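You operate a simulated robot arm through the tools that you are given. There is no shell and no other tool. Be economical: measure what you need, move in short steps, check, and stop when the job is done.

The job below is to be done with a simulated robot arm. You get a single attempt, and the scene is never put back.

TASK
Square the splayed pins of the pump chip, then lock it in the chip writer.
Fine: press it in the steel channel with the black stem lever.

It is judged by the outcome, as a careful person would: the job done as asked, and still so three seconds after it is handed in. It fails if anything else is knocked over, pushed out of place, dropped, spilled or broken.

THE ROBOT
A 6-joint arm with a two-finger parallel gripper, fixed in place. Base frame: the origin is at the foot of the arm, x ahead of it, y to its left, z up; the work surface is at about z = 0. Readings come in mm, rad, newtons and seconds.
With the tool pointing down near the work surface it reaches from about 140 to 580 mm from the base axis. Its first joint turns from -1.152 to 1.152 rad. Payload 2.1 kg.
The tool frame sits at the grasp point between the pads (the TCP): z along the fingers, y along the line on which they close. The tips reach 30 mm beyond it. Largest opening 94 mm; finger width 28, thickness 10; the body of the gripper, 50 by 96 mm, starts 55 mm behind the TCP.
Orientation is that of the tool frame in the base frame, as [roll, pitch, yaw] about the fixed x, y, z axes, in that order (R = Rz(yaw) Ry(pitch) Rx(roll)). With the fingers straight down and closing along the base's y, the tool's x points along the base's -x, its y along +y and its z along -z.

THE INTERFACE
- The arm moves only by the tool step_arm. Its argument "commands" is a list of rows, each a list of 3 entries, a list of its own where there are three numbers: the turn, a rotation vector about the tool's x, y, z in units of 6 degrees (1.0 is 6 degrees), then the shift along the tool's x, y, z in units of 20 mm (1.0 is 20 mm), then the gripper command, from -1 (shut) to 1 (fully open), values between in proportion. In form: [[[wx, wy, wz], [tx, ty, tz], grip], ...]. A call has 1 to 12 rows; each row shifts and turns the commanded pose from where the row before left it, along the tool's axes as they then stand. A call with a number of a shift or a turn outside -1 to 1 is refused whole. Rows are played at 5 a second. More than 50 mm and 0.15 rad between two rows, or a gripper value outside its range, and nothing of the call is played. Where a pose cannot be reached the arm comes as near as it can. A force on the tool above 50 N (or 10 N above the force at the start of the call, whichever is more), or a blocked arm, ends the call early, and 0.2 s more pass. The fingers move at their own pace (about 72 mm/s each) and stop on an object; they squeeze with about 23 N. The grip force told is the motor's: it shows also when the fingers shut on nothing. Time passes only in rows, and 0.2 s behind the last, so rows that do not move let the fingers close. The reply holds the time, the measured pose of the TCP, the force on the tool along the base axes, the opening and the grip force, in the units named above and with some noise, with the torque about the TCP (base axes, N m) and any sound that the robot's microphone picked up, and new pictures: "show" is both (left out), scene, wrist or none.
- Cameras (640 x 400 px; columns grow to the right, rows downward): "scene" is fixed at [73.2, -395.9, 482]; the picture's right is [0.50, -0.86, 0.00], its down [-0.52, -0.30, -0.80] and it looks along [0.69, 0.40, -0.60] (base axes); focal length 366 px, centre (320, 200). "wrist" rides on the gripper at [76, 14, -102] in the tool frame; the picture's right is [-0.18, 0.98, 0.00], its down [-0.75, -0.14, -0.64] and it looks along [-0.63, -0.12, 0.77] (tool axes); focal length 243 px, centre (320, 200). There is no depth. A picture from a camera that has moved, and an enlarged one, comes with that camera's place and axes in the base frame and with its lens.
- zoom(camera, box): a new picture of the part [left, top, right, bottom] of that camera's present view, enlarged. It takes no simulated time.
- job_done(): hands the job in; it is judged then, once.

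Go step by step. Nothing tells you positions but the pictures and the camera data: compare them with the known pose of the tool, close in by small moves and look again before you grip or let go. The budget is 120 turns and 200 pictures, counting those below and the enlarged ones. Unless the task says otherwise, let go and move clear before handing in, and close with one line.

The tools are called after "Emit:" as a command line: name --argument value ..., lists and objects as JSON in quotes. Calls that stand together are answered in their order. step_arm: Moves the arm, as the interface text tells. Its arguments: {"type":"object","properties":{"commands":{"type":"array"},"show":{"type":"string","enum":["both","scene","wrist","none"]}},"required":["commands"]} The other tools are called the same way: zoom (camera, box) takes an enlarged picture of a part of a camera's view; job_done () hands the job in.

At the start:

```text
time_s: 0.0
ee_pos: [362.8, -83.0, 224.8]
tcp_rot: [3.141, 0.0, -3.139]
wrist_force: [-0.3, 0.3, 0.2]
torque: [0.0, 0.02, 0.0]
opening: 93.9
gripper_force: 0.0
```

scene: 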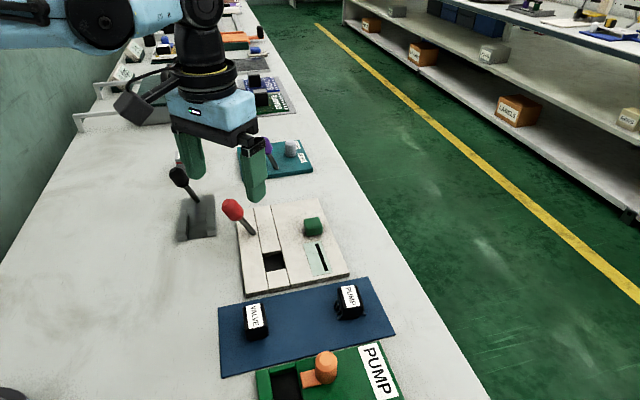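
wrist: 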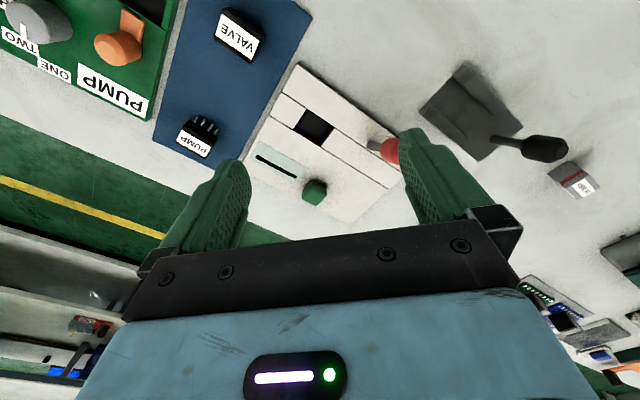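

I see a blue tray with the VALVE and PUMP chips, a white chip writer with red lever, a steel channel with a black lever, and a PUMP board. I'll zoom in for detail first.

Emit:
zoom --camera "scene" --box '[150, 130, 370, 300]'

Emit:
zoom --camera "scene" --box '[200, 250, 420, 400]'

Emit:
zoom --camera "wrist" --box '[140, 0, 400, 200]'

Emit:
zoom --camera "wrist" --box '[380, 40, 620, 210]'

```text
2.35 times, centred on (260, 215) of scene
camera zoom: at [73.2, -395.9, 482.0], right [0.5, -0.86, 0.0], down [-0.52, -0.3, -0.8], along [0.69, 0.4, -0.6], focal length 862 px, centre (461, 165)
```

zoom: 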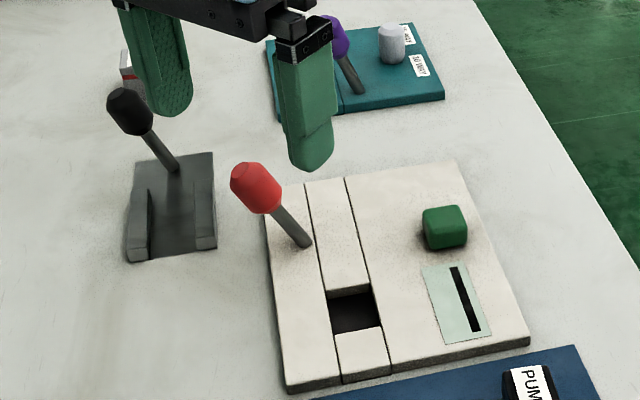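

```text
2.67 times, centred on (310, 325) of scene
camera zoom: at [73.2, -395.9, 482.0], right [0.5, -0.86, 0.0], down [-0.52, -0.3, -0.8], along [0.69, 0.4, -0.6], focal length 976 px, centre (347, -133)
```

zoom: 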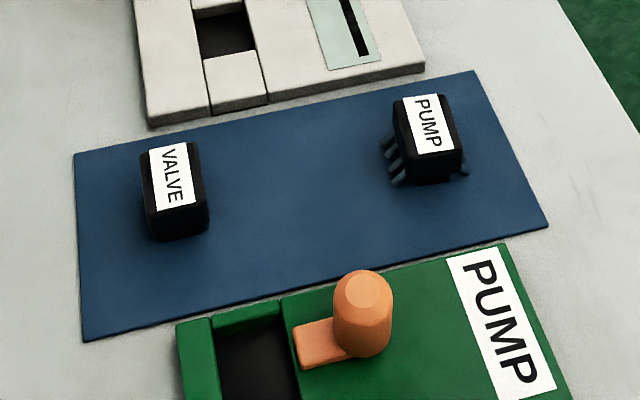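

```text
2.00 times, centred on (270, 100) of wrist
camera zoom: at [286.0, -68.9, 326.1], right [0.18, 0.98, 0.0], down [0.75, -0.14, 0.64], along [0.63, -0.12, -0.77], focal length 485 px, centre (420, 400)
```

zoom: 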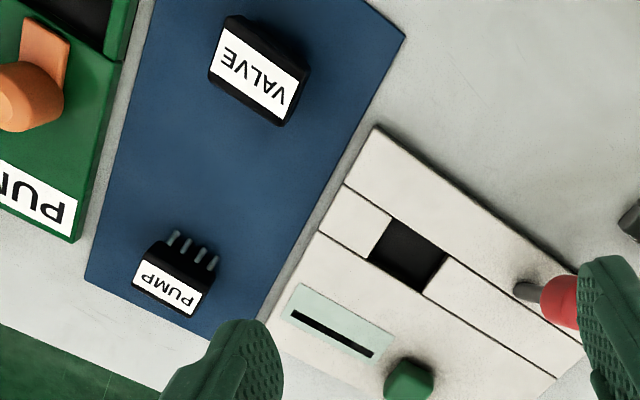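

```text
2.35 times, centred on (500, 125) of wrist
camera zoom: at [286.0, -68.9, 326.1], right [0.18, 0.98, 0.0], down [0.75, -0.14, 0.64], along [0.63, -0.12, -0.77], focal length 571 px, centre (-104, 376)
```

zoom: 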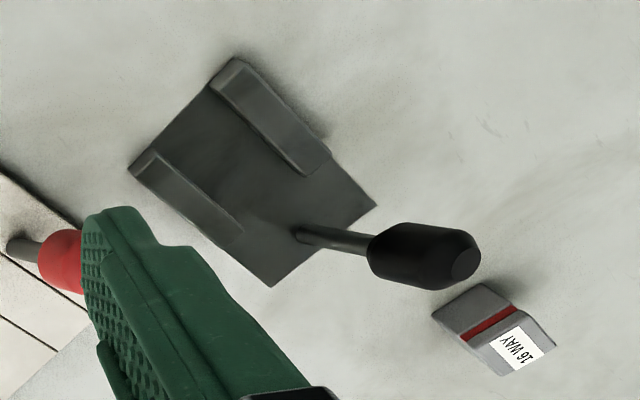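

The pump chip is near (400,-258) with its top at about z=35, and the channel is near (449,110), its axis at about 45°. I'll move the wrist camera for a closer look at the channel and its lever.

Emit:
step_arm --commands '[[[0, 0, 0], [0.3, 1, 0], 1], [[0, 0, 0], [0.3, 1, 0], 1], [[0, 0, 0], [0.3, 1, 0], 1], [[0, 0, 0], [0.3, 1, 0], 1], [[0, 0, 0], [0.3, 1, 0], 1], [[0, 0, 0], [0.5, 1, 0], 1]]' --show "both"

```text
time_s: 1.4
ee_pos: [321.8, 37.4, 223.3]
tcp_rot: [3.141, -0.002, 3.141]
wrist_force: [-0.4, 0.0, 0.4]
torque: [0.0, 0.03, -0.03]
opening: 94.1
gripper_force: 0.0
camera wrist: at [244.8, 51.9, 324.8], right [0.18, 0.98, 0.0], down [0.75, -0.14, 0.64], along [0.63, -0.12, -0.77], focal length 243 px, centre (320, 200)
```

scene: 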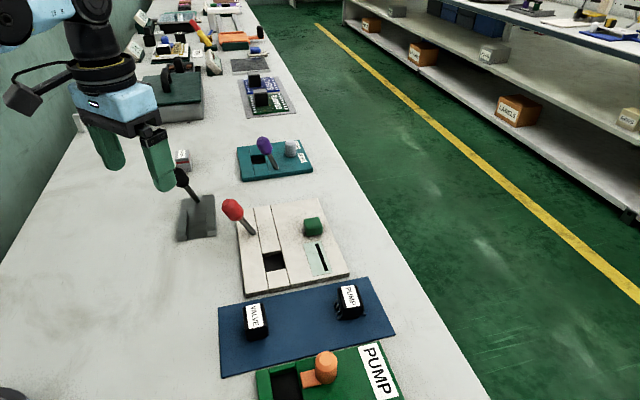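
wrist: 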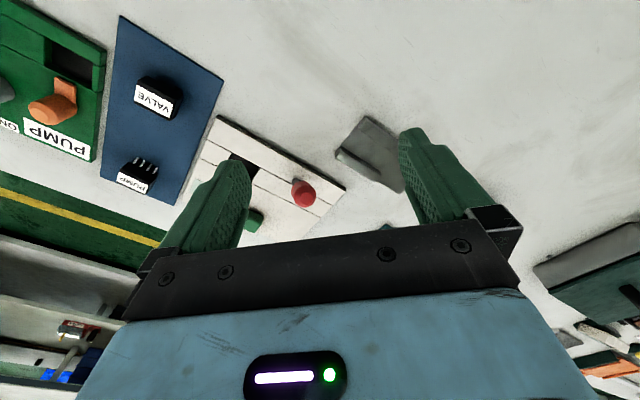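

The finger hides the channel, so I'll move forward over it and look again.

Emit:
step_arm --commands '[[[0, 0, 0], [-1, 0, 0], 1], [[0, 0, 0], [-1, 0, 0], 1], [[0, 0, 0], [-1, 0, 0], 1], [[0, 0, 0], [-1, 0, 0], 1]]' --show "none"

Emit:
zoom --camera "wrist" --box '[280, 0, 600, 200]'

Emit:
zoom --camera "wrist" --box '[0, 0, 320, 200]'

```text
time_s: 2.4
ee_pos: [402.9, 36.7, 224.1]
tcp_rot: [-3.141, 0.001, 3.141]
wrist_force: [-0.1, 0.2, -0.1]
torque: [-0.01, -0.04, 0.02]
opening: 94.2
gripper_force: 0.0
```

```text
2.00 times, centred on (440, 100) of wrist
camera zoom: at [326.3, 51.2, 326.1], right [0.18, 0.98, 0.0], down [0.75, -0.14, 0.64], along [0.63, -0.12, -0.77], focal length 485 px, centre (80, 400)
```

zoom: 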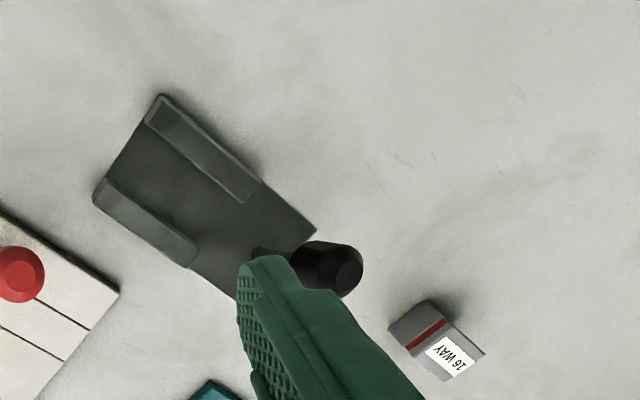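

```text
2.00 times, centred on (160, 100) of wrist
camera zoom: at [326.3, 51.2, 326.1], right [0.18, 0.98, 0.0], down [0.75, -0.14, 0.64], along [0.63, -0.12, -0.77], focal length 485 px, centre (640, 400)
```

zoom: 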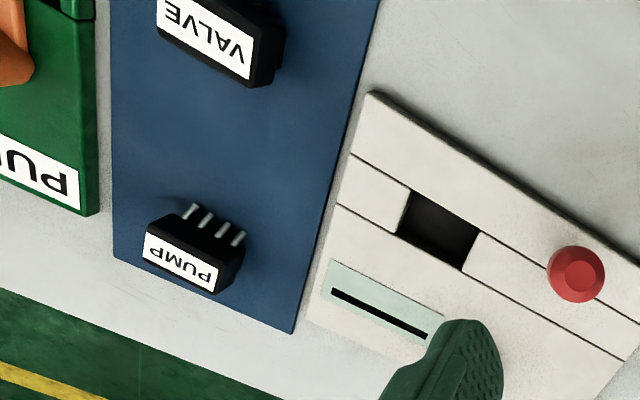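

The channel's centre is near (424,91), with the axis at about 46.7° and roughly 40 mm between the rails. Next I'll go over to the pump chip for a close look at its orientation and pins.

Emit:
step_arm --commands '[[[0, 0, 0], [0.3, -1, 0], 1], [[0, 0, 0], [0.3, -1, 0], 1], [[0, 0, 0], [0.3, -1, 0], 1], [[0, 0, 0], [0.3, -1, 0], 1], [[0, 0, 0], [0.3, -1, 0], 1], [[0, 0, 0], [0.3, -1, 0], 1], [[0, 0, 0], [0, -1, 0], 1], [[0, 0, 0], [0, -1, 0], 1], [[0, 0, 0], [0, -1, 0], 1], [[0, 0, 0], [0, -1, 0], 1], [[0, 0, 0], [0, -1, 0], 1], [[0, 0, 0], [0, -1, 0], 1]]' --show "none"

Emit:
step_arm --commands '[[[0, 0, 0], [0, -1, 0.6], 1], [[0, 0, 0], [0, -1, 0.8], 1], [[0, 0, 0], [0, -1, 0.9], 1], [[0, 0, 0], [0, 0, 0.9], 1]]' --show "wrist"

Emit:
zoom --camera "wrist" --box '[200, 40, 440, 190]'

Emit:
zoom --camera "scene" --box '[200, 170, 420, 330]'

```text
time_s: 5.0
ee_pos: [365.0, -201.8, 224.2]
tcp_rot: [-3.142, 0.0, 3.141]
wrist_force: [-0.3, 0.3, -0.1]
torque: [-0.02, 0.02, 0.02]
opening: 94.0
gripper_force: 0.1
```

```text
time_s: 6.0
ee_pos: [367.8, -261.6, 160.9]
tcp_rot: [-3.142, 0.0, 3.141]
wrist_force: [0.1, 0.5, -0.1]
torque: [0.03, 0.01, -0.03]
opening: 94.3
gripper_force: 0.0
camera wrist: at [290.8, -247.5, 261.6], right [0.18, 0.98, 0.0], down [0.75, -0.14, 0.64], along [0.63, -0.12, -0.77], focal length 243 px, centre (320, 200)
```

wrist: 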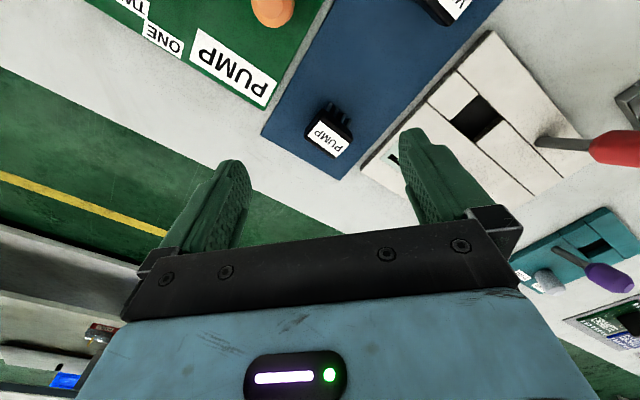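

```text
2.67 times, centred on (320, 115) of wrist
camera zoom: at [290.8, -247.5, 261.6], right [0.18, 0.98, 0.0], down [0.75, -0.14, 0.64], along [0.63, -0.12, -0.77], focal length 647 px, centre (320, 427)
```

zoom: 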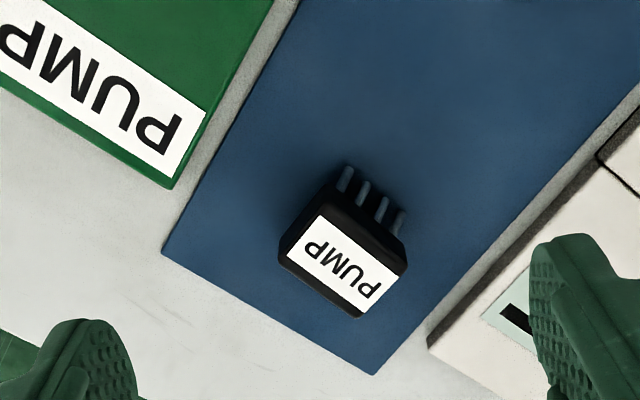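

```text
2.50 times, centred on (310, 250) of scene
camera zoom: at [73.1, -395.9, 482.0], right [0.5, -0.86, 0.0], down [-0.52, -0.3, -0.8], along [0.69, 0.4, -0.6], focal length 915 px, centre (345, 75)
```

zoom: 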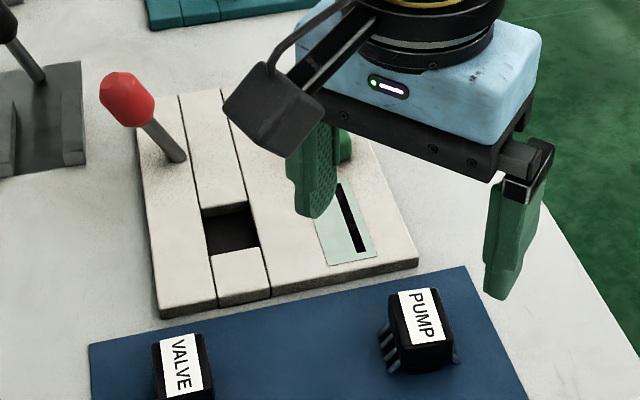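

The chip lies with its centre near (401,-260), top at z=35 and long axis at about 42°, pins along the long sides. I'll grip it by its pin-free ends, so I'm moving above it and turning the tool by 48°.

Emit:
step_arm --commands '[[[0, 0, 1], [-0.8, 0.1, 0], 1], [[0, 0, 1], [0, 0, 0], 1], [[0, 0, 1], [0, 0, 0], 1], [[0, 0, 1], [0, 0, 0], 1], [[0, 0, 1], [0, 0, 0], 1], [[0, 0, 1], [0, 0, 0], 1], [[0, 0, 1], [0, 0, 0], 1], [[0, 0, 1], [0, 0, 0], 1], [[0, 0, 0], [-0.6, 0.6, 0.5], 1], [[0, 0, 0], [0, 0, 1], 1]]' --show "both"

```text
time_s: 8.2
ee_pos: [399.0, -263.6, 131.2]
tcp_rot: [3.141, 0.0, 2.303]
wrist_force: [0.3, 0.5, 0.4]
torque: [0.03, 0.03, 0.03]
opening: 93.9
gripper_force: 0.0
camera wrist: at [358.9, -196.6, 232.8], right [0.85, 0.52, 0.0], down [0.4, -0.65, 0.64], along [0.33, -0.55, -0.77], focal length 243 px, centre (320, 200)
```

scene: 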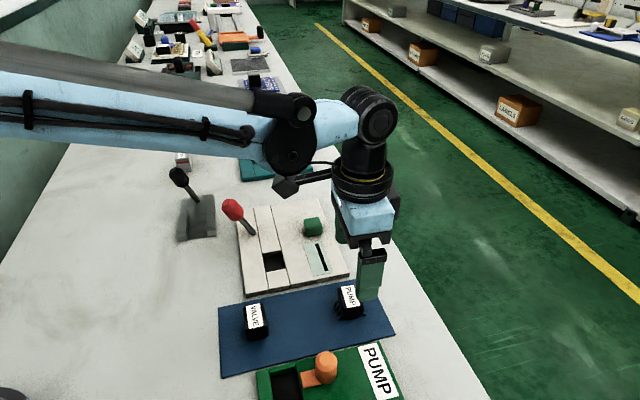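
wrist: 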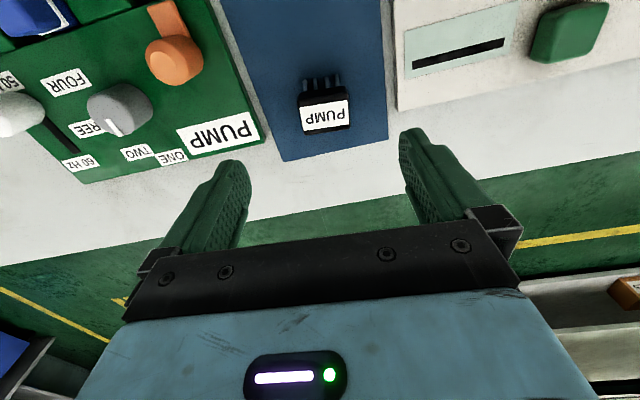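

The tool is now nearly over the chip. I'll zoom to check the alignment.

Emit:
zoom --camera "wrist" --box '[260, 60, 420, 160]'

```text
4.00 times, centred on (340, 110) of wrist
camera zoom: at [358.9, -196.6, 232.8], right [0.85, 0.52, 0.0], down [0.4, -0.65, 0.64], along [0.33, -0.55, -0.77], focal length 970 px, centre (240, 560)
```

zoom: 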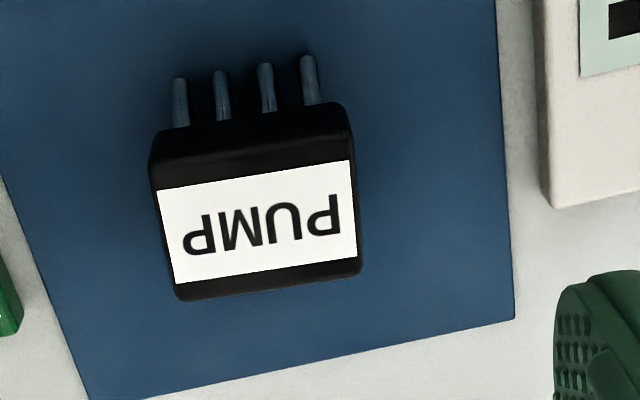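

The chip is about 3.5 mm along tool y and 1 mm along x from centre, and rotated by 2°. I'll correct that, narrow the fingers and go down.

Emit:
step_arm --commands '[[[0, 0, 0.33], [0.06, 0.17, 0], 0.55], [[0, 0, 0], [0, 0, 1], 0.55], [[0, 0, 0], [0, 0, 1], 0.55], [[0, 0, 0], [0, 0, 1], 0.55], [[0, 0, 0], [0, 0, 0.7], 0.55], [[0, 0, 0], [0, 0, 0.45], 0.55]]' --show "both"

Emit:
zoom --camera "scene" --box '[290, 230, 420, 330]'

```text
time_s: 9.6
ee_pos: [401.8, -258.5, 47.1]
tcp_rot: [3.141, 0.002, 2.272]
wrist_force: [0.7, 0.4, -0.3]
torque: [0.02, 0.01, 0.02]
opening: 72.9
gripper_force: 0.0
camera wrist: at [363.1, -190.9, 148.6], right [0.87, 0.49, 0.0], down [0.38, -0.67, 0.64], along [0.32, -0.56, -0.77], focal length 243 px, centre (320, 200)
```

scene: 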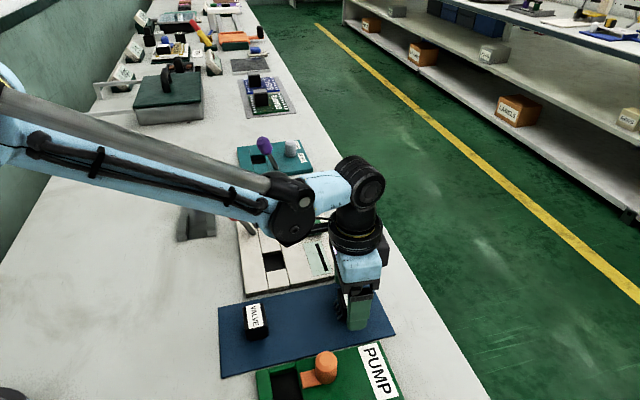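
wrist: 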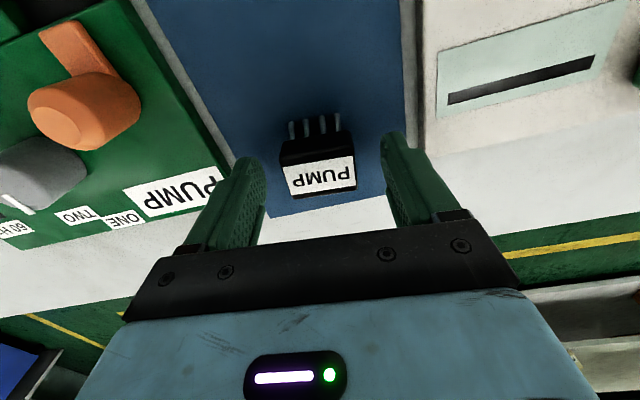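

```text
4.00 times, centred on (355, 280) of scene
camera zoom: at [73.2, -395.9, 482.0], right [0.5, -0.86, 0.0], down [-0.52, -0.3, -0.8], along [0.69, 0.4, -0.6], focal length 1464 px, centre (180, -120)
```

zoom: 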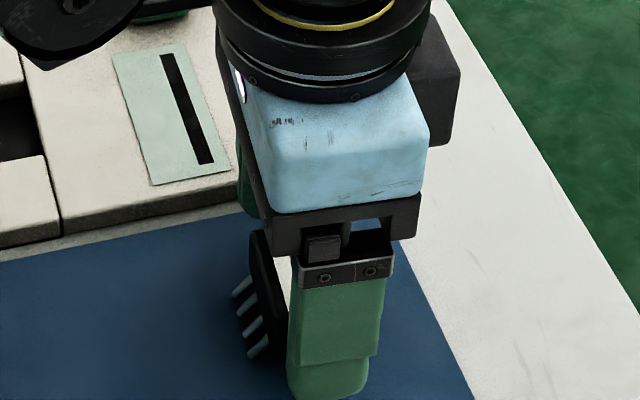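

The wrist view puts the chip within about 1.5 mm of centre between the fingers. I'll make a small correction and close.

Emit:
step_arm --commands '[[[0, 0, 0], [-0.07, -0.05, 0], 0.3], [[0, 0, 0], [0, 0, 0], -1], [[0, 0, 0], [0, 0, 0], -1], [[0, 0, 0], [0, 0, 0], -1], [[0, 0, 0], [0, 0, 0], -1]]' --show "wrist"

Emit:
zoom --camera "wrist" --box '[220, 80, 420, 220]'

```text
time_s: 10.8
ee_pos: [403.0, -261.0, 47.8]
tcp_rot: [-3.142, 0.0, 2.269]
wrist_force: [0.9, 0.2, -0.4]
torque: [0.0, 0.03, 0.04]
opening: 41.0
gripper_force: 23.1
camera wrist: at [363.4, -192.8, 148.7], right [0.87, 0.49, 0.0], down [0.38, -0.67, 0.64], along [0.32, -0.56, -0.77], focal length 243 px, centre (320, 200)
```

wrist: 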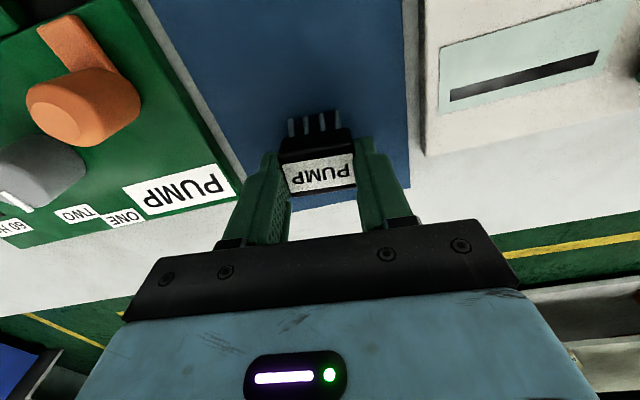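

```text
2.86 times, centred on (320, 150) of wrist
camera zoom: at [363.4, -192.8, 148.7], right [0.87, 0.49, 0.0], down [0.38, -0.67, 0.64], along [0.32, -0.56, -0.77], focal length 693 px, centre (320, 343)
```

zoom: 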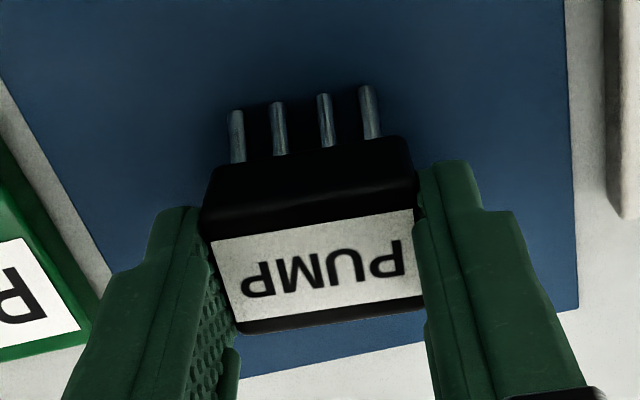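

The chip is gripped (41 mm, 23 N). I'll lift it, carry it over the channel and turn it to the channel's axis.

Emit:
step_arm --commands '[[[0, 0, 0], [0, 0, -0.5], -1], [[0, 0, 0], [0, 0, -1], -1], [[0, 0, 0], [0, 0, -1], -1], [[0, 0, 0], [0, 0, -1], -1], [[0, 0, 0], [0, 0, -1], -1], [[0, 0, 0], [0, 0, -1], -1], [[0, 0, 0], [0, 0, -1], -1], [[0, 0, -0.6], [0, 0, 0], -1], [[0, 0, -0.55], [0, 0, 0], -1]]' --show "scene"

Emit:
step_arm --commands '[[[0, 0, 0], [0.806, 0.968, 0], -1], [[0, 0, 0], [0.806, 0.968, 0], -1], [[0, 0, 0], [0.806, 0.968, 0], -1], [[0, 0, 0], [0.806, 0.968, 0], -1], [[0, 0, 0], [0.806, 0.968, 0], -1], [[0, 0, 0], [0.806, 0.968, 0], -1], [[0, 0, 0], [0.806, 0.968, 0], -1], [[0, 0, 0], [0.806, 0.968, 0], -1], [[0, 0, 0], [0.806, 0.968, 0], -1], [[0, 0, 0], [0.806, 0.968, 0], -1], [[0, 0, 0], [0.806, 0.968, 0], -1], [[0, 0, 0], [0.806, 0.968, 0], -1]]' --show "both"

```text
time_s: 12.8
ee_pos: [400.7, -261.2, 179.1]
tcp_rot: [-3.14, -0.001, 2.392]
wrist_force: [0.0, 0.3, -0.2]
torque: [-0.04, 0.03, 0.04]
opening: 41.0
gripper_force: 23.3
```

scene: 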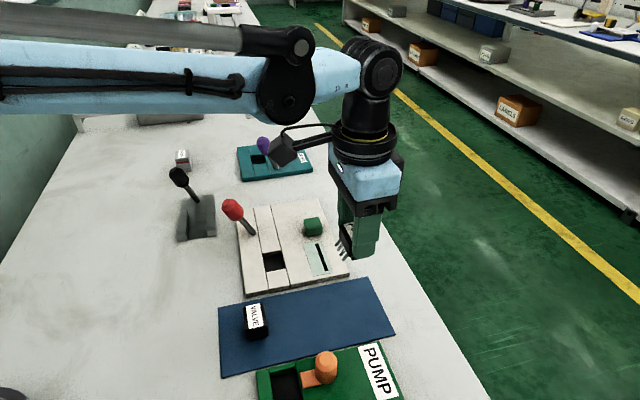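

```text
time_s: 15.4
ee_pos: [419.3, 42.6, 177.5]
tcp_rot: [3.141, -0.001, 2.389]
wrist_force: [0.3, 1.0, 0.7]
torque: [0.04, -0.04, 0.0]
opening: 41.3
gripper_force: 22.9
camera wrist: at [373.2, 104.3, 278.7], right [0.81, 0.59, 0.0], down [0.45, -0.62, 0.64], along [0.38, -0.52, -0.77], focal length 243 px, centre (320, 200)
```

scene: 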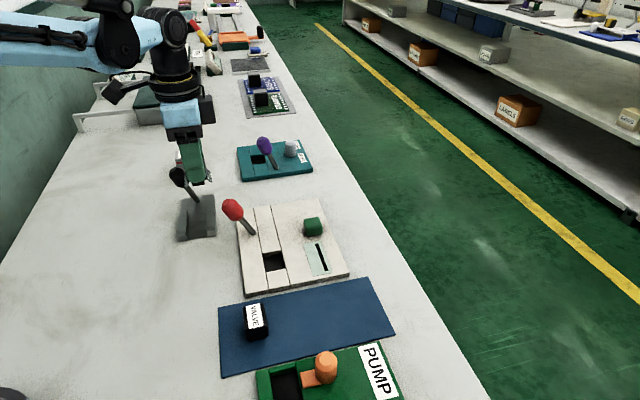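
wrist: 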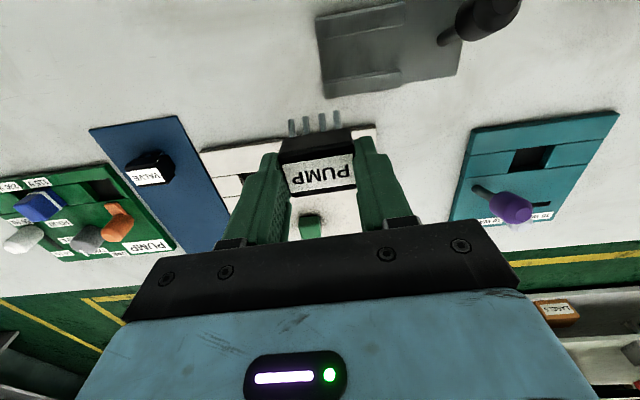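

Before lowering, I'll look closely at the channel and at the other boards' labels, to be sure which one is the chip writer.

Emit:
zoom --camera "wrist" --box '[300, 0, 540, 150]'

Emit:
zoom --camera "scene" --box '[160, 60, 340, 190]'

Emit:
zoom --camera "scene" --box '[160, 150, 260, 250]'

Emit:
zoom --camera "wrist" --box '[440, 100, 640, 240]'

```text
2.67 times, centred on (420, 75) of wrist
camera zoom: at [373.2, 104.3, 278.7], right [0.81, 0.59, 0.0], down [0.45, -0.62, 0.64], along [0.38, -0.52, -0.77], focal length 647 px, centre (53, 533)
```

zoom: 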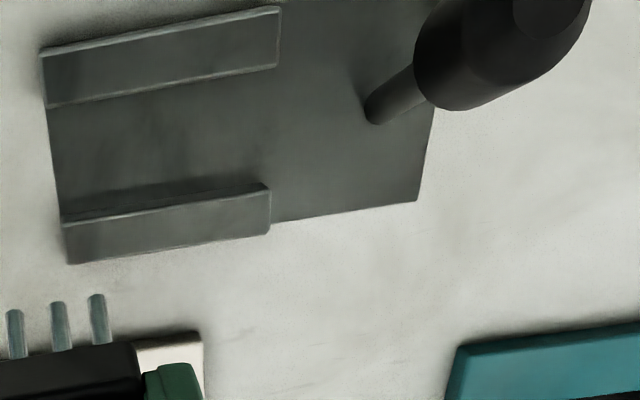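

```text
3.08 times, centred on (250, 125) of scene
camera zoom: at [73.1, -395.9, 482.0], right [0.5, -0.86, 0.0], down [-0.52, -0.3, -0.8], along [0.69, 0.4, -0.6], focal length 1126 px, centre (535, 431)
```

zoom: 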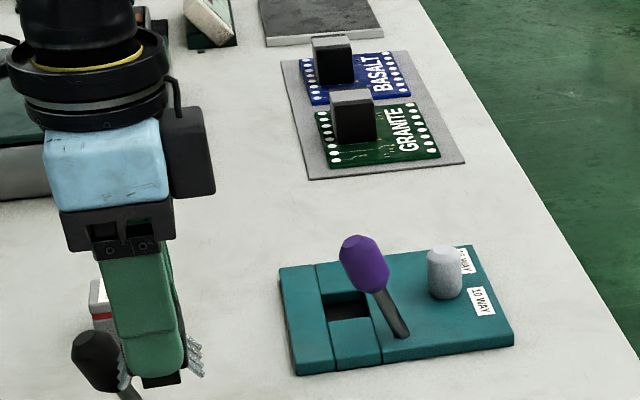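

```text
4.00 times, centred on (210, 200) of scene
camera zoom: at [73.1, -395.9, 482.0], right [0.5, -0.86, 0.0], down [-0.52, -0.3, -0.8], along [0.69, 0.4, -0.6], focal length 1464 px, centre (760, 200)
```

zoom: 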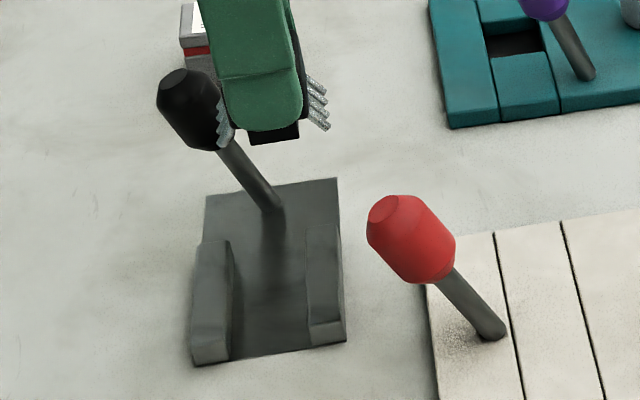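

```text
2.86 times, centred on (540, 170) of wrist
camera zoom: at [373.2, 104.3, 278.7], right [0.81, 0.59, 0.0], down [0.45, -0.62, 0.64], along [0.38, -0.52, -0.77], focal length 693 px, centre (-309, 286)
```

zoom: 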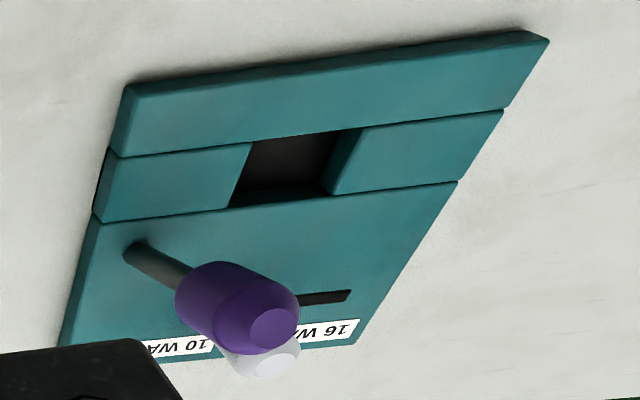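

The white board (red lever, 44×30 socket) is the chip writer; the teal one is for the 10/16-way connector. The channel centre refines to about (429,92.5), axis 44.7°. I'll align over it and come partway down.

Emit:
step_arm --commands '[[[0, 0, 0.36], [0.5, 0.7, 0], -1], [[0, 0, 0], [0.5, 0.7, 0], -1], [[0, 0, 0], [0.43, 0.7, 0], -1], [[0, 0, 0], [0, 0, 1], -1], [[0, 0, 0], [0, 0, 1], -1], [[0, 0, 0], [0, 0, 1], -1], [[0, 0, 0], [0, 0, 0.5], -1]]' --show "both"

Emit:
zoom --camera "wrist" --box '[200, 20, 440, 200]'

Emit:
zoom --camera "scene" --box '[150, 140, 270, 250]'

```text
time_s: 17.0
ee_pos: [427.3, 90.9, 108.6]
tcp_rot: [3.141, 0.0, 2.353]
wrist_force: [0.4, -0.4, -0.9]
torque: [0.01, 0.0, 0.02]
opening: 41.3
gripper_force: 23.1
camera wrist: at [383.5, 155.4, 209.7], right [0.83, 0.56, 0.0], down [0.43, -0.63, 0.64], along [0.36, -0.53, -0.77], focal length 243 px, centre (320, 200)
```

scene: 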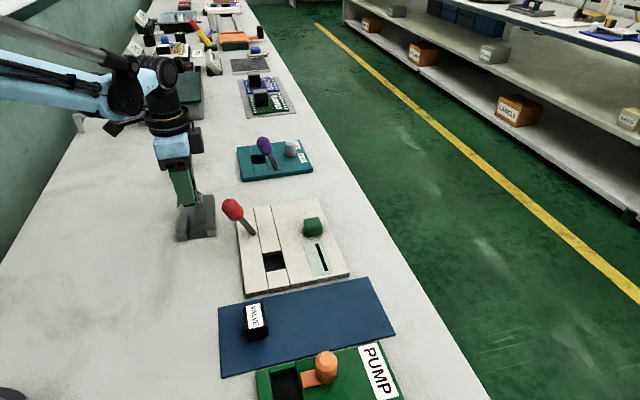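
wrist: 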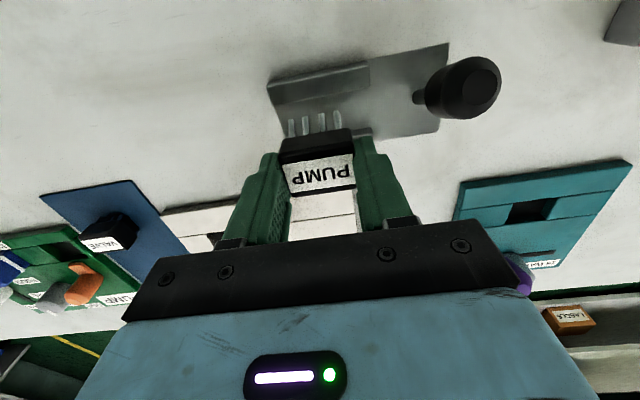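

```text
2.22 times, centred on (320, 110) of wrist
camera zoom: at [383.5, 155.4, 209.7], right [0.83, 0.56, 0.0], down [0.43, -0.63, 0.64], along [0.36, -0.53, -0.77], focal length 539 px, centre (320, 400)
```

zoom: 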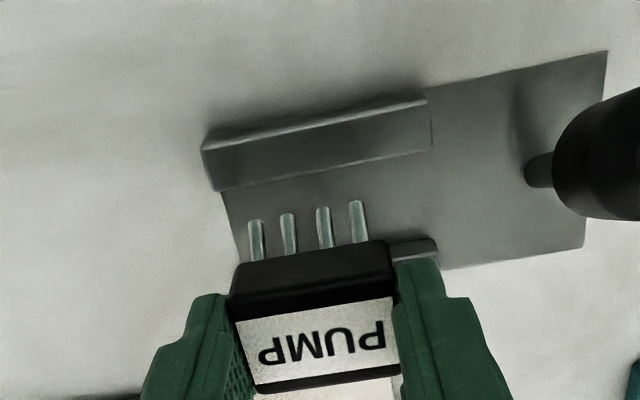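

```text
3.64 times, centred on (210, 195) of scene
camera zoom: at [73.2, -395.9, 482.0], right [0.5, -0.86, 0.0], down [-0.52, -0.3, -0.8], along [0.69, 0.4, -0.6], focal length 1331 px, centre (720, 218)
```

zoom: 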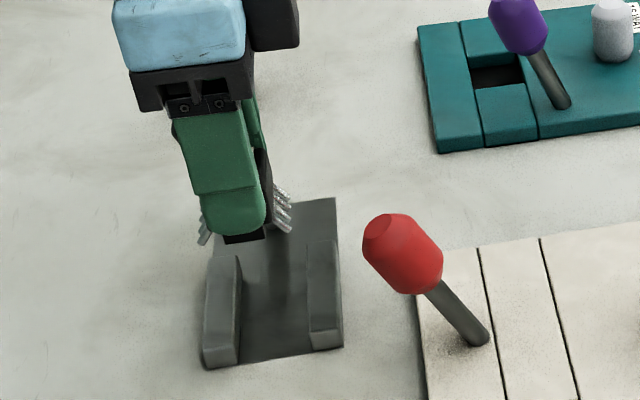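

I'm aligned across the channel and need about 3 mm more along it. I'll lower to just above contact.

Emit:
step_arm --commands '[[[0, 0, 0], [0, 0.15, 0.5], -1], [[0, 0, 0], [0, 0, 0.8], -1], [[0, 0, 0], [0, 0, 0.6], -1], [[0, 0, 0], [0, 0, 0.2], -1]]' --show "wrist"

Emit:
zoom --camera "wrist" --box '[200, 40, 440, 200]'

Emit:
zoom --camera "scene" --box '[160, 160, 250, 250]'

```text
time_s: 18.0
ee_pos: [430.3, 92.8, 66.7]
tcp_rot: [-3.14, 0.001, 2.354]
wrist_force: [-0.7, 0.7, -1.3]
torque: [0.04, 0.03, -0.01]
opening: 40.8
gripper_force: 23.0
camera wrist: at [386.3, 157.8, 168.1], right [0.83, 0.56, 0.0], down [0.43, -0.63, 0.64], along [0.36, -0.53, -0.77], focal length 243 px, centre (320, 200)
```

wrist: 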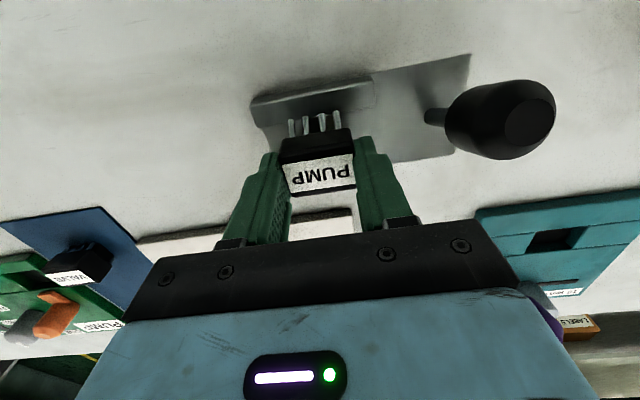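

```text
2.50 times, centred on (320, 120) of wrist
camera zoom: at [386.3, 157.8, 168.1], right [0.83, 0.56, 0.0], down [0.43, -0.63, 0.64], along [0.36, -0.53, -0.77], focal length 606 px, centre (320, 400)
```

zoom: 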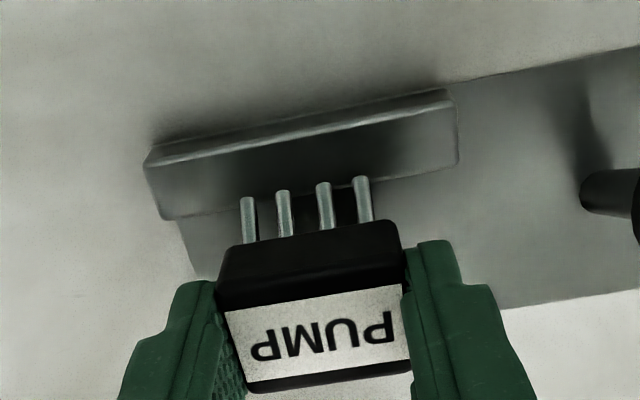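

```text
4.44 times, centred on (205, 205) of scene
camera zoom: at [73.2, -395.9, 482.0], right [0.5, -0.86, 0.0], down [-0.52, -0.3, -0.8], along [0.69, 0.4, -0.6], focal length 1627 px, centre (831, 178)
```

zoom: 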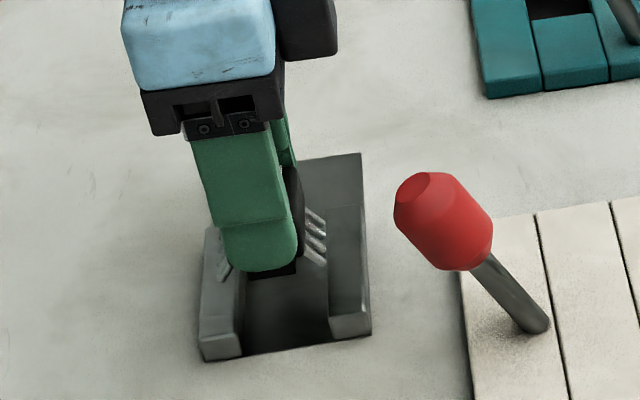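

The chip looks centred in the channel both ways. I'll lower gently toward contact.

Emit:
step_arm --commands '[[[0, 0, 0], [0, 0, 0.25], -1], [[0, 0, 0], [0, 0, 0.2], -1], [[0, 0, 0], [0, 0, 0.15], -1], [[0, 0, 0], [0, 0, 0], -1]]' --show "wrist"

Emit:
zoom --camera "scene" --box '[160, 160, 250, 250]'

```text
time_s: 19.0
ee_pos: [430.3, 94.4, 54.0]
tcp_rot: [-3.141, -0.001, 2.352]
wrist_force: [-0.3, 0.6, -0.5]
torque: [0.02, 0.02, -0.01]
opening: 41.1
gripper_force: 22.4
camera wrist: at [386.8, 157.7, 155.6], right [0.83, 0.56, 0.0], down [0.43, -0.63, 0.64], along [0.36, -0.53, -0.77], focal length 243 px, centre (320, 200)
```

wrist: 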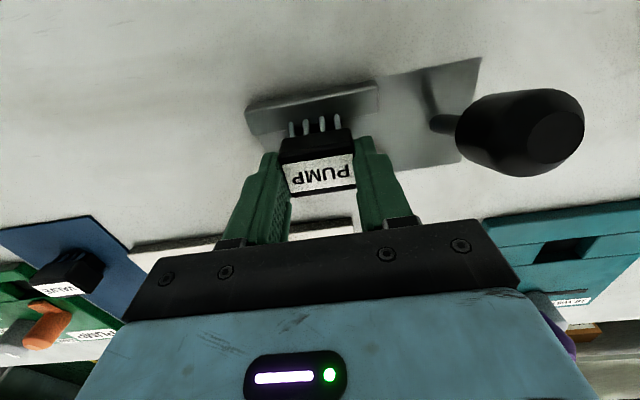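

```text
4.44 times, centred on (205, 205) of scene
camera zoom: at [73.2, -395.9, 482.0], right [0.5, -0.86, 0.0], down [-0.52, -0.3, -0.8], along [0.69, 0.4, -0.6], focal length 1627 px, centre (831, 178)
```

zoom: 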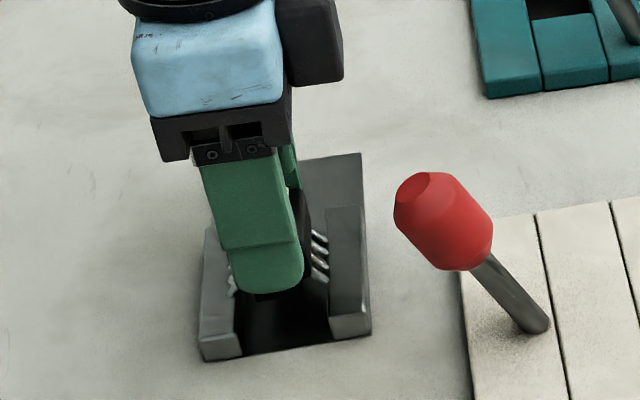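

There's no contact yet and the pins sit between the rails. I'll go lower in small steps.

Emit:
step_arm --commands '[[[0, 0, 0], [0, 0, 0.12], -1], [[0, 0, 0], [0, 0, 0.1], -1], [[0, 0, 0], [0, 0, 0], -1]]' --show "none"

Emit:
zoom --camera "scene" --box '[160, 160, 250, 250]'

Emit:
zoom --camera "wrist" --box '[220, 60, 420, 200]'

```text
time_s: 19.8
ee_pos: [430.3, 93.5, 49.4]
tcp_rot: [3.142, -0.001, 2.353]
wrist_force: [-0.4, 0.2, -0.4]
torque: [-0.01, -0.02, 0.0]
opening: 40.7
gripper_force: 23.1
```

```text
4.44 times, centred on (205, 205) of scene
camera zoom: at [73.2, -395.9, 482.0], right [0.5, -0.86, 0.0], down [-0.52, -0.3, -0.8], along [0.69, 0.4, -0.6], focal length 1627 px, centre (831, 178)
```

zoom: 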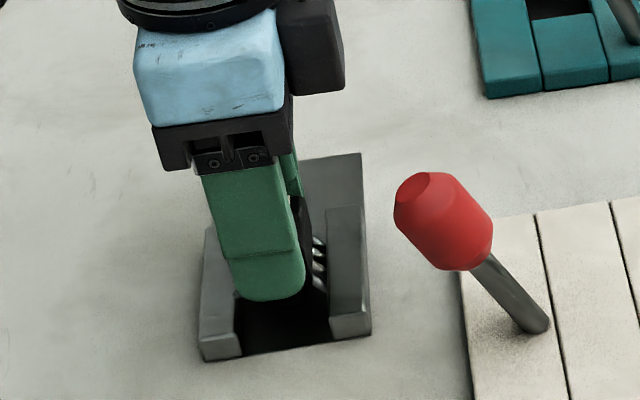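

```text
2.86 times, centred on (320, 130) of wrist
camera zoom: at [386.5, 157.8, 151.4], right [0.83, 0.56, 0.0], down [0.43, -0.63, 0.64], along [0.36, -0.53, -0.77], focal length 693 px, centre (320, 400)
```

zoom: 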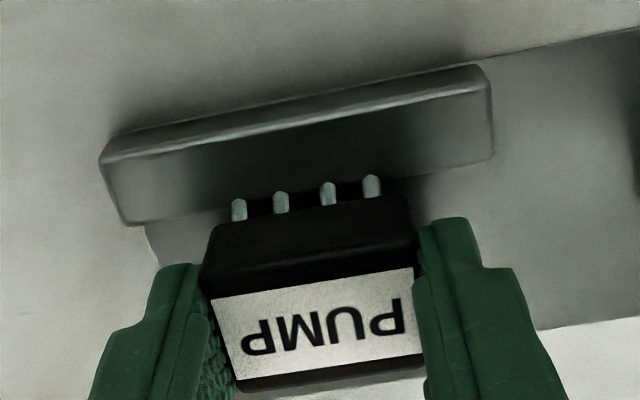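

Still no contact; I'll continue down.

Emit:
step_arm --commands '[[[0, 0, 0], [0, 0, 0.07], -1], [[0, 0, 0], [0, 0, 0.07], -1], [[0, 0, 0], [0, 0, 0], -1]]' --show "none"

Emit:
step_arm --commands '[[[0, 0, 0], [0, 0, 0.07], -1], [[0, 0, 0], [0, 0, 0], -1]]' --show "none"

```text
time_s: 20.6
ee_pos: [430.3, 93.3, 47.8]
tcp_rot: [-3.141, 0.0, 2.352]
wrist_force: [-0.1, 0.5, 0.0]
torque: [-0.04, 0.01, -0.01]
opening: 40.8
gripper_force: 22.9
```

```text
time_s: 21.2
ee_pos: [430.8, 92.9, 44.9]
tcp_rot: [3.142, 0.0, 2.351]
wrist_force: [0.0, -0.1, -0.6]
torque: [0.01, -0.02, -0.02]
opening: 40.9
gripper_force: 23.2
```

Emit:
zoom --camera "scene" --box '[160, 160, 250, 250]'

Emit:
zoom --camera "wrist" --box '[220, 60, 420, 200]'

Emit:
step_arm --commands '[[[0, 0, 0], [0, 0, 0.06], -1], [[0, 0, 0], [0, 0, 0], -1]]' --show "none"

```text
4.44 times, centred on (205, 205) of scene
camera zoom: at [73.2, -395.9, 482.0], right [0.5, -0.86, 0.0], down [-0.52, -0.3, -0.8], along [0.69, 0.4, -0.6], focal length 1627 px, centre (831, 178)
```

zoom: 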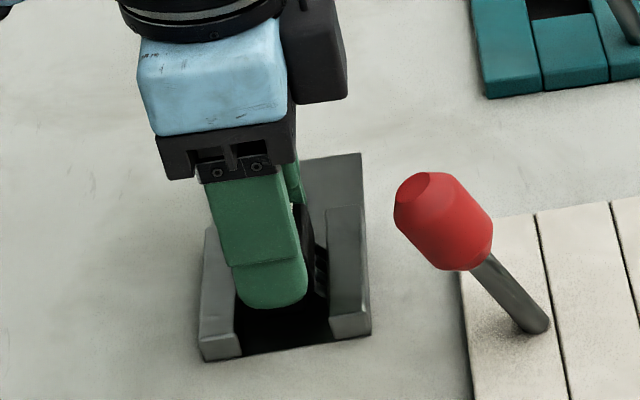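

```text
2.86 times, centred on (320, 130) of wrist
camera zoom: at [386.7, 157.7, 147.0], right [0.83, 0.56, 0.0], down [0.43, -0.63, 0.64], along [0.36, -0.53, -0.77], focal length 693 px, centre (320, 400)
```

zoom: 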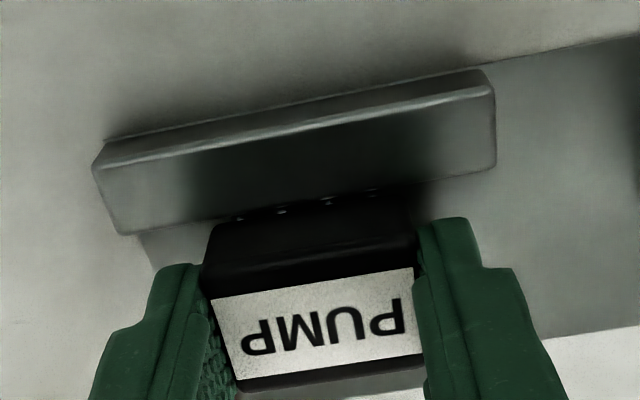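

```text
time_s: 21.8
ee_pos: [431.1, 93.1, 44.6]
tcp_rot: [-3.141, -0.002, 2.354]
wrist_force: [0.4, 0.4, -0.4]
torque: [-0.02, 0.02, 0.02]
opening: 40.9
gripper_force: 22.4
```

Still free; the rails are about 20 mm high or more. I'll keep going down in tiny steps, watching the force.

Emit:
step_arm --commands '[[[0, 0, 0], [0, 0, 0.06], -1], [[0, 0, 0], [0, 0, 0], -1]]' --show "none"

Emit:
step_arm --commands '[[[0, 0, 0], [0, 0, 0.06], -1], [[0, 0, 0], [0, 0, 0], -1]]' --show "none"

Emit:
step_arm --commands '[[[0, 0, 0], [0, 0, 0.06], -1], [[0, 0, 0], [0, 0, 0], -1]]' --show "none"

```text
time_s: 22.4
ee_pos: [431.4, 93.1, 44.1]
tcp_rot: [3.14, -0.001, 2.353]
wrist_force: [0.1, -0.1, 21.4]
torque: [0.05, 0.02, 0.0]
opening: 40.9
gripper_force: 22.8
```

```text
time_s: 23.0
ee_pos: [429.6, 93.0, 42.4]
tcp_rot: [3.14, 0.0, 2.352]
wrist_force: [1.5, 0.4, 21.0]
torque: [0.0, -0.04, 0.04]
opening: 40.9
gripper_force: 23.4
```

```text
time_s: 23.6
ee_pos: [429.7, 94.1, 40.3]
tcp_rot: [3.14, 0.0, 2.353]
wrist_force: [0.7, 0.9, 20.2]
torque: [0.03, -0.02, 0.02]
opening: 41.2
gripper_force: 23.7
```

The chip has touched the channel floor (about 21 N). I'll release with a modest opening and lift away.

Emit:
step_arm --commands '[[[0, 0, 0], [0, 0, -0.1], 0.2], [[0, 0, 0], [0, 0, 0], 0.2], [[0, 0, 0], [0, 0, -0.5], 0.2], [[0, 0, 0], [0, 0, -1], 0.2], [[0, 0, 0], [0, 0, -1], 0.2], [[0, 0, 0], [0, 0, -1], 0.2], [[0, 0, 0], [0, 0, -1], 0.2], [[0, 0, 0], [0, 0, -1], 0.2], [[0, 0, 0], [0, 0, -1], 0.2]]' --show "both"

Emit:
zoom --camera "scene" --box '[150, 140, 270, 250]'

Emit:
zoom --camera "wrist" --box '[240, 20, 480, 180]'

```text
time_s: 25.6
ee_pos: [429.2, 93.3, 171.6]
tcp_rot: [-3.141, 0.001, 2.353]
wrist_force: [0.0, -0.3, -0.6]
torque: [-0.01, -0.01, 0.0]
opening: 56.4
gripper_force: 0.0
camera wrist: at [385.3, 157.6, 273.3], right [0.83, 0.56, 0.0], down [0.43, -0.63, 0.64], along [0.36, -0.53, -0.77], focal length 243 px, centre (320, 200)
```

scene: 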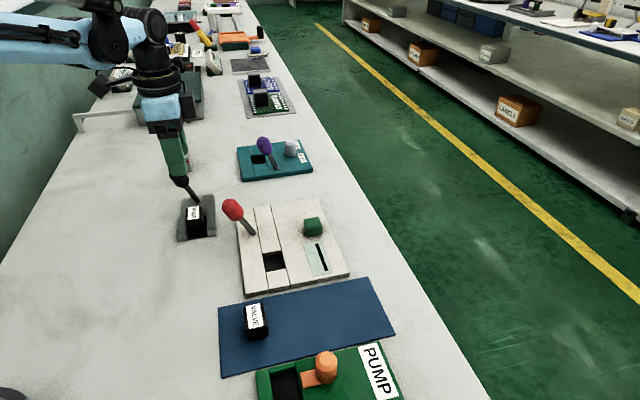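
wrist: 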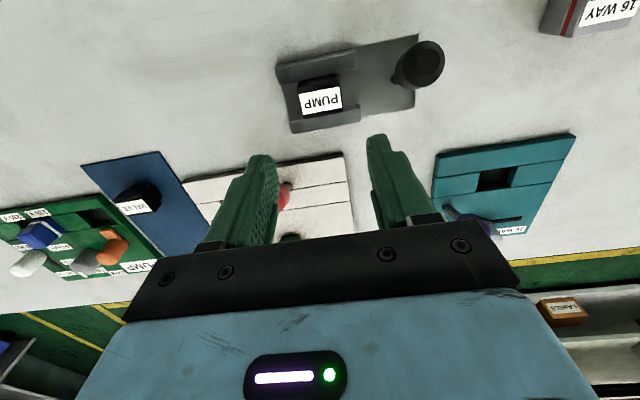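

```text
3.64 times, centred on (210, 195) of scene
camera zoom: at [73.2, -395.9, 482.0], right [0.5, -0.86, 0.0], down [-0.52, -0.3, -0.8], along [0.69, 0.4, -0.6], focal length 1331 px, centre (720, 218)
```

zoom: 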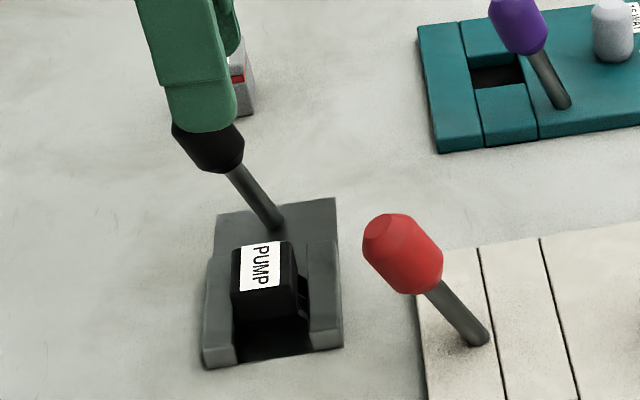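

```text
2.50 times, centred on (360, 100) of wrist
camera zoom: at [385.3, 157.6, 273.3], right [0.83, 0.56, 0.0], down [0.43, -0.63, 0.64], along [0.36, -0.53, -0.77], focal length 606 px, centre (220, 450)
```

zoom: 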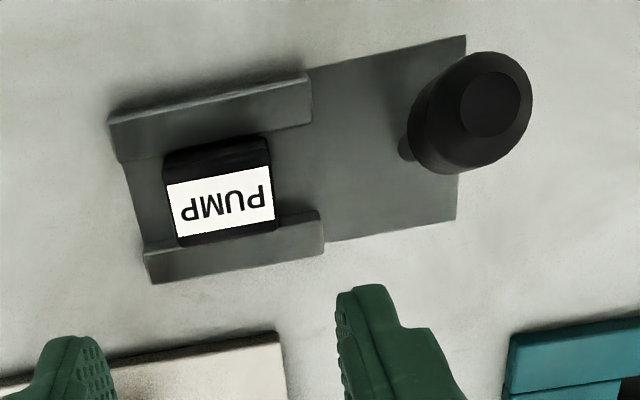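

The chip sits upright between the rails. The lever's base is near (483,146) and its knob top near (463,170,91), leaning about 20° across the channel. I'll close the fingers, go to the knob's outer side, and push it over toward the other side.

Emit:
step_arm --commands '[[[0, 0, 0], [0.9, 0.97, 0], -1], [[0, 0, 0], [0.9, 0.97, 0], -1], [[0, 0, 0], [0.9, 0.97, 0], -1], [[0, 0, 0], [0.9, 0.97, 0], -1], [[0, 0, 0], [0, 0, 1], -1], [[0, 0, 0], [0, 0, 1], -1], [[0, 0, 0], [0, 0, 1], -1], [[0, 0, 0], [0, 0, 1], -1]]' --show "both"

Emit:
zoom --camera "scene" --box '[130, 120, 250, 240]'

```text
time_s: 27.4
ee_pos: [435.3, 196.6, 91.4]
tcp_rot: [-3.141, 0.0, 2.353]
wrist_force: [0.3, 1.1, -0.2]
torque: [-0.04, -0.01, 0.01]
opening: 0.1
gripper_force: 23.0
camera wrist: at [391.0, 261.9, 192.8], right [0.83, 0.56, 0.0], down [0.43, -0.63, 0.64], along [0.36, -0.53, -0.77], focal length 243 px, centre (320, 200)
```

scene: 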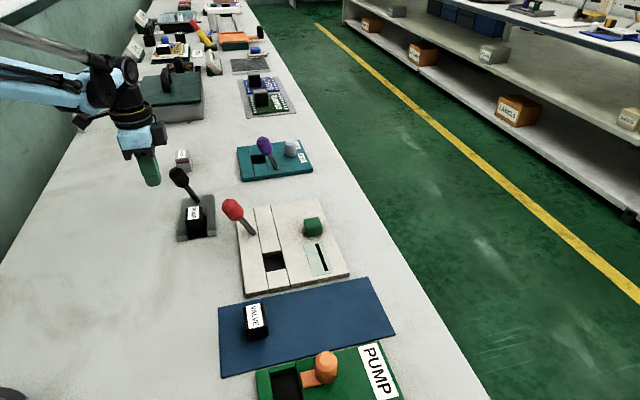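
wrist: 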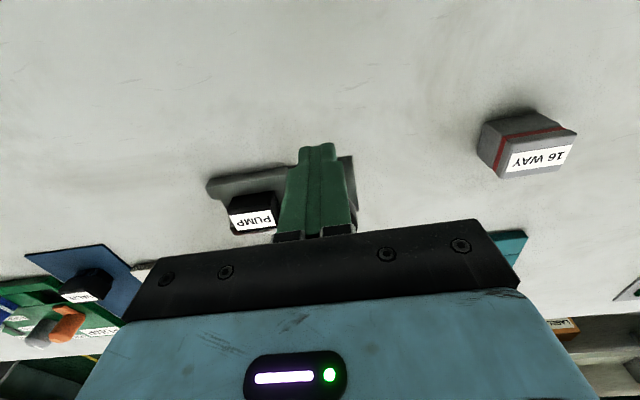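

```text
3.33 times, centred on (190, 180) of scene
camera zoom: at [73.2, -395.9, 482.0], right [0.5, -0.86, 0.0], down [-0.52, -0.3, -0.8], along [0.69, 0.4, -0.6], focal length 1220 px, centre (753, 267)
```

zoom: 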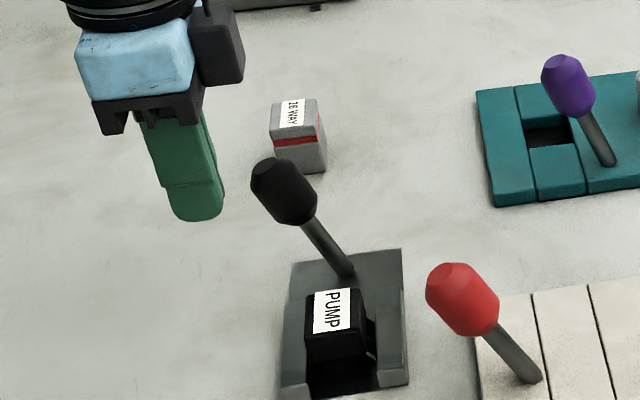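

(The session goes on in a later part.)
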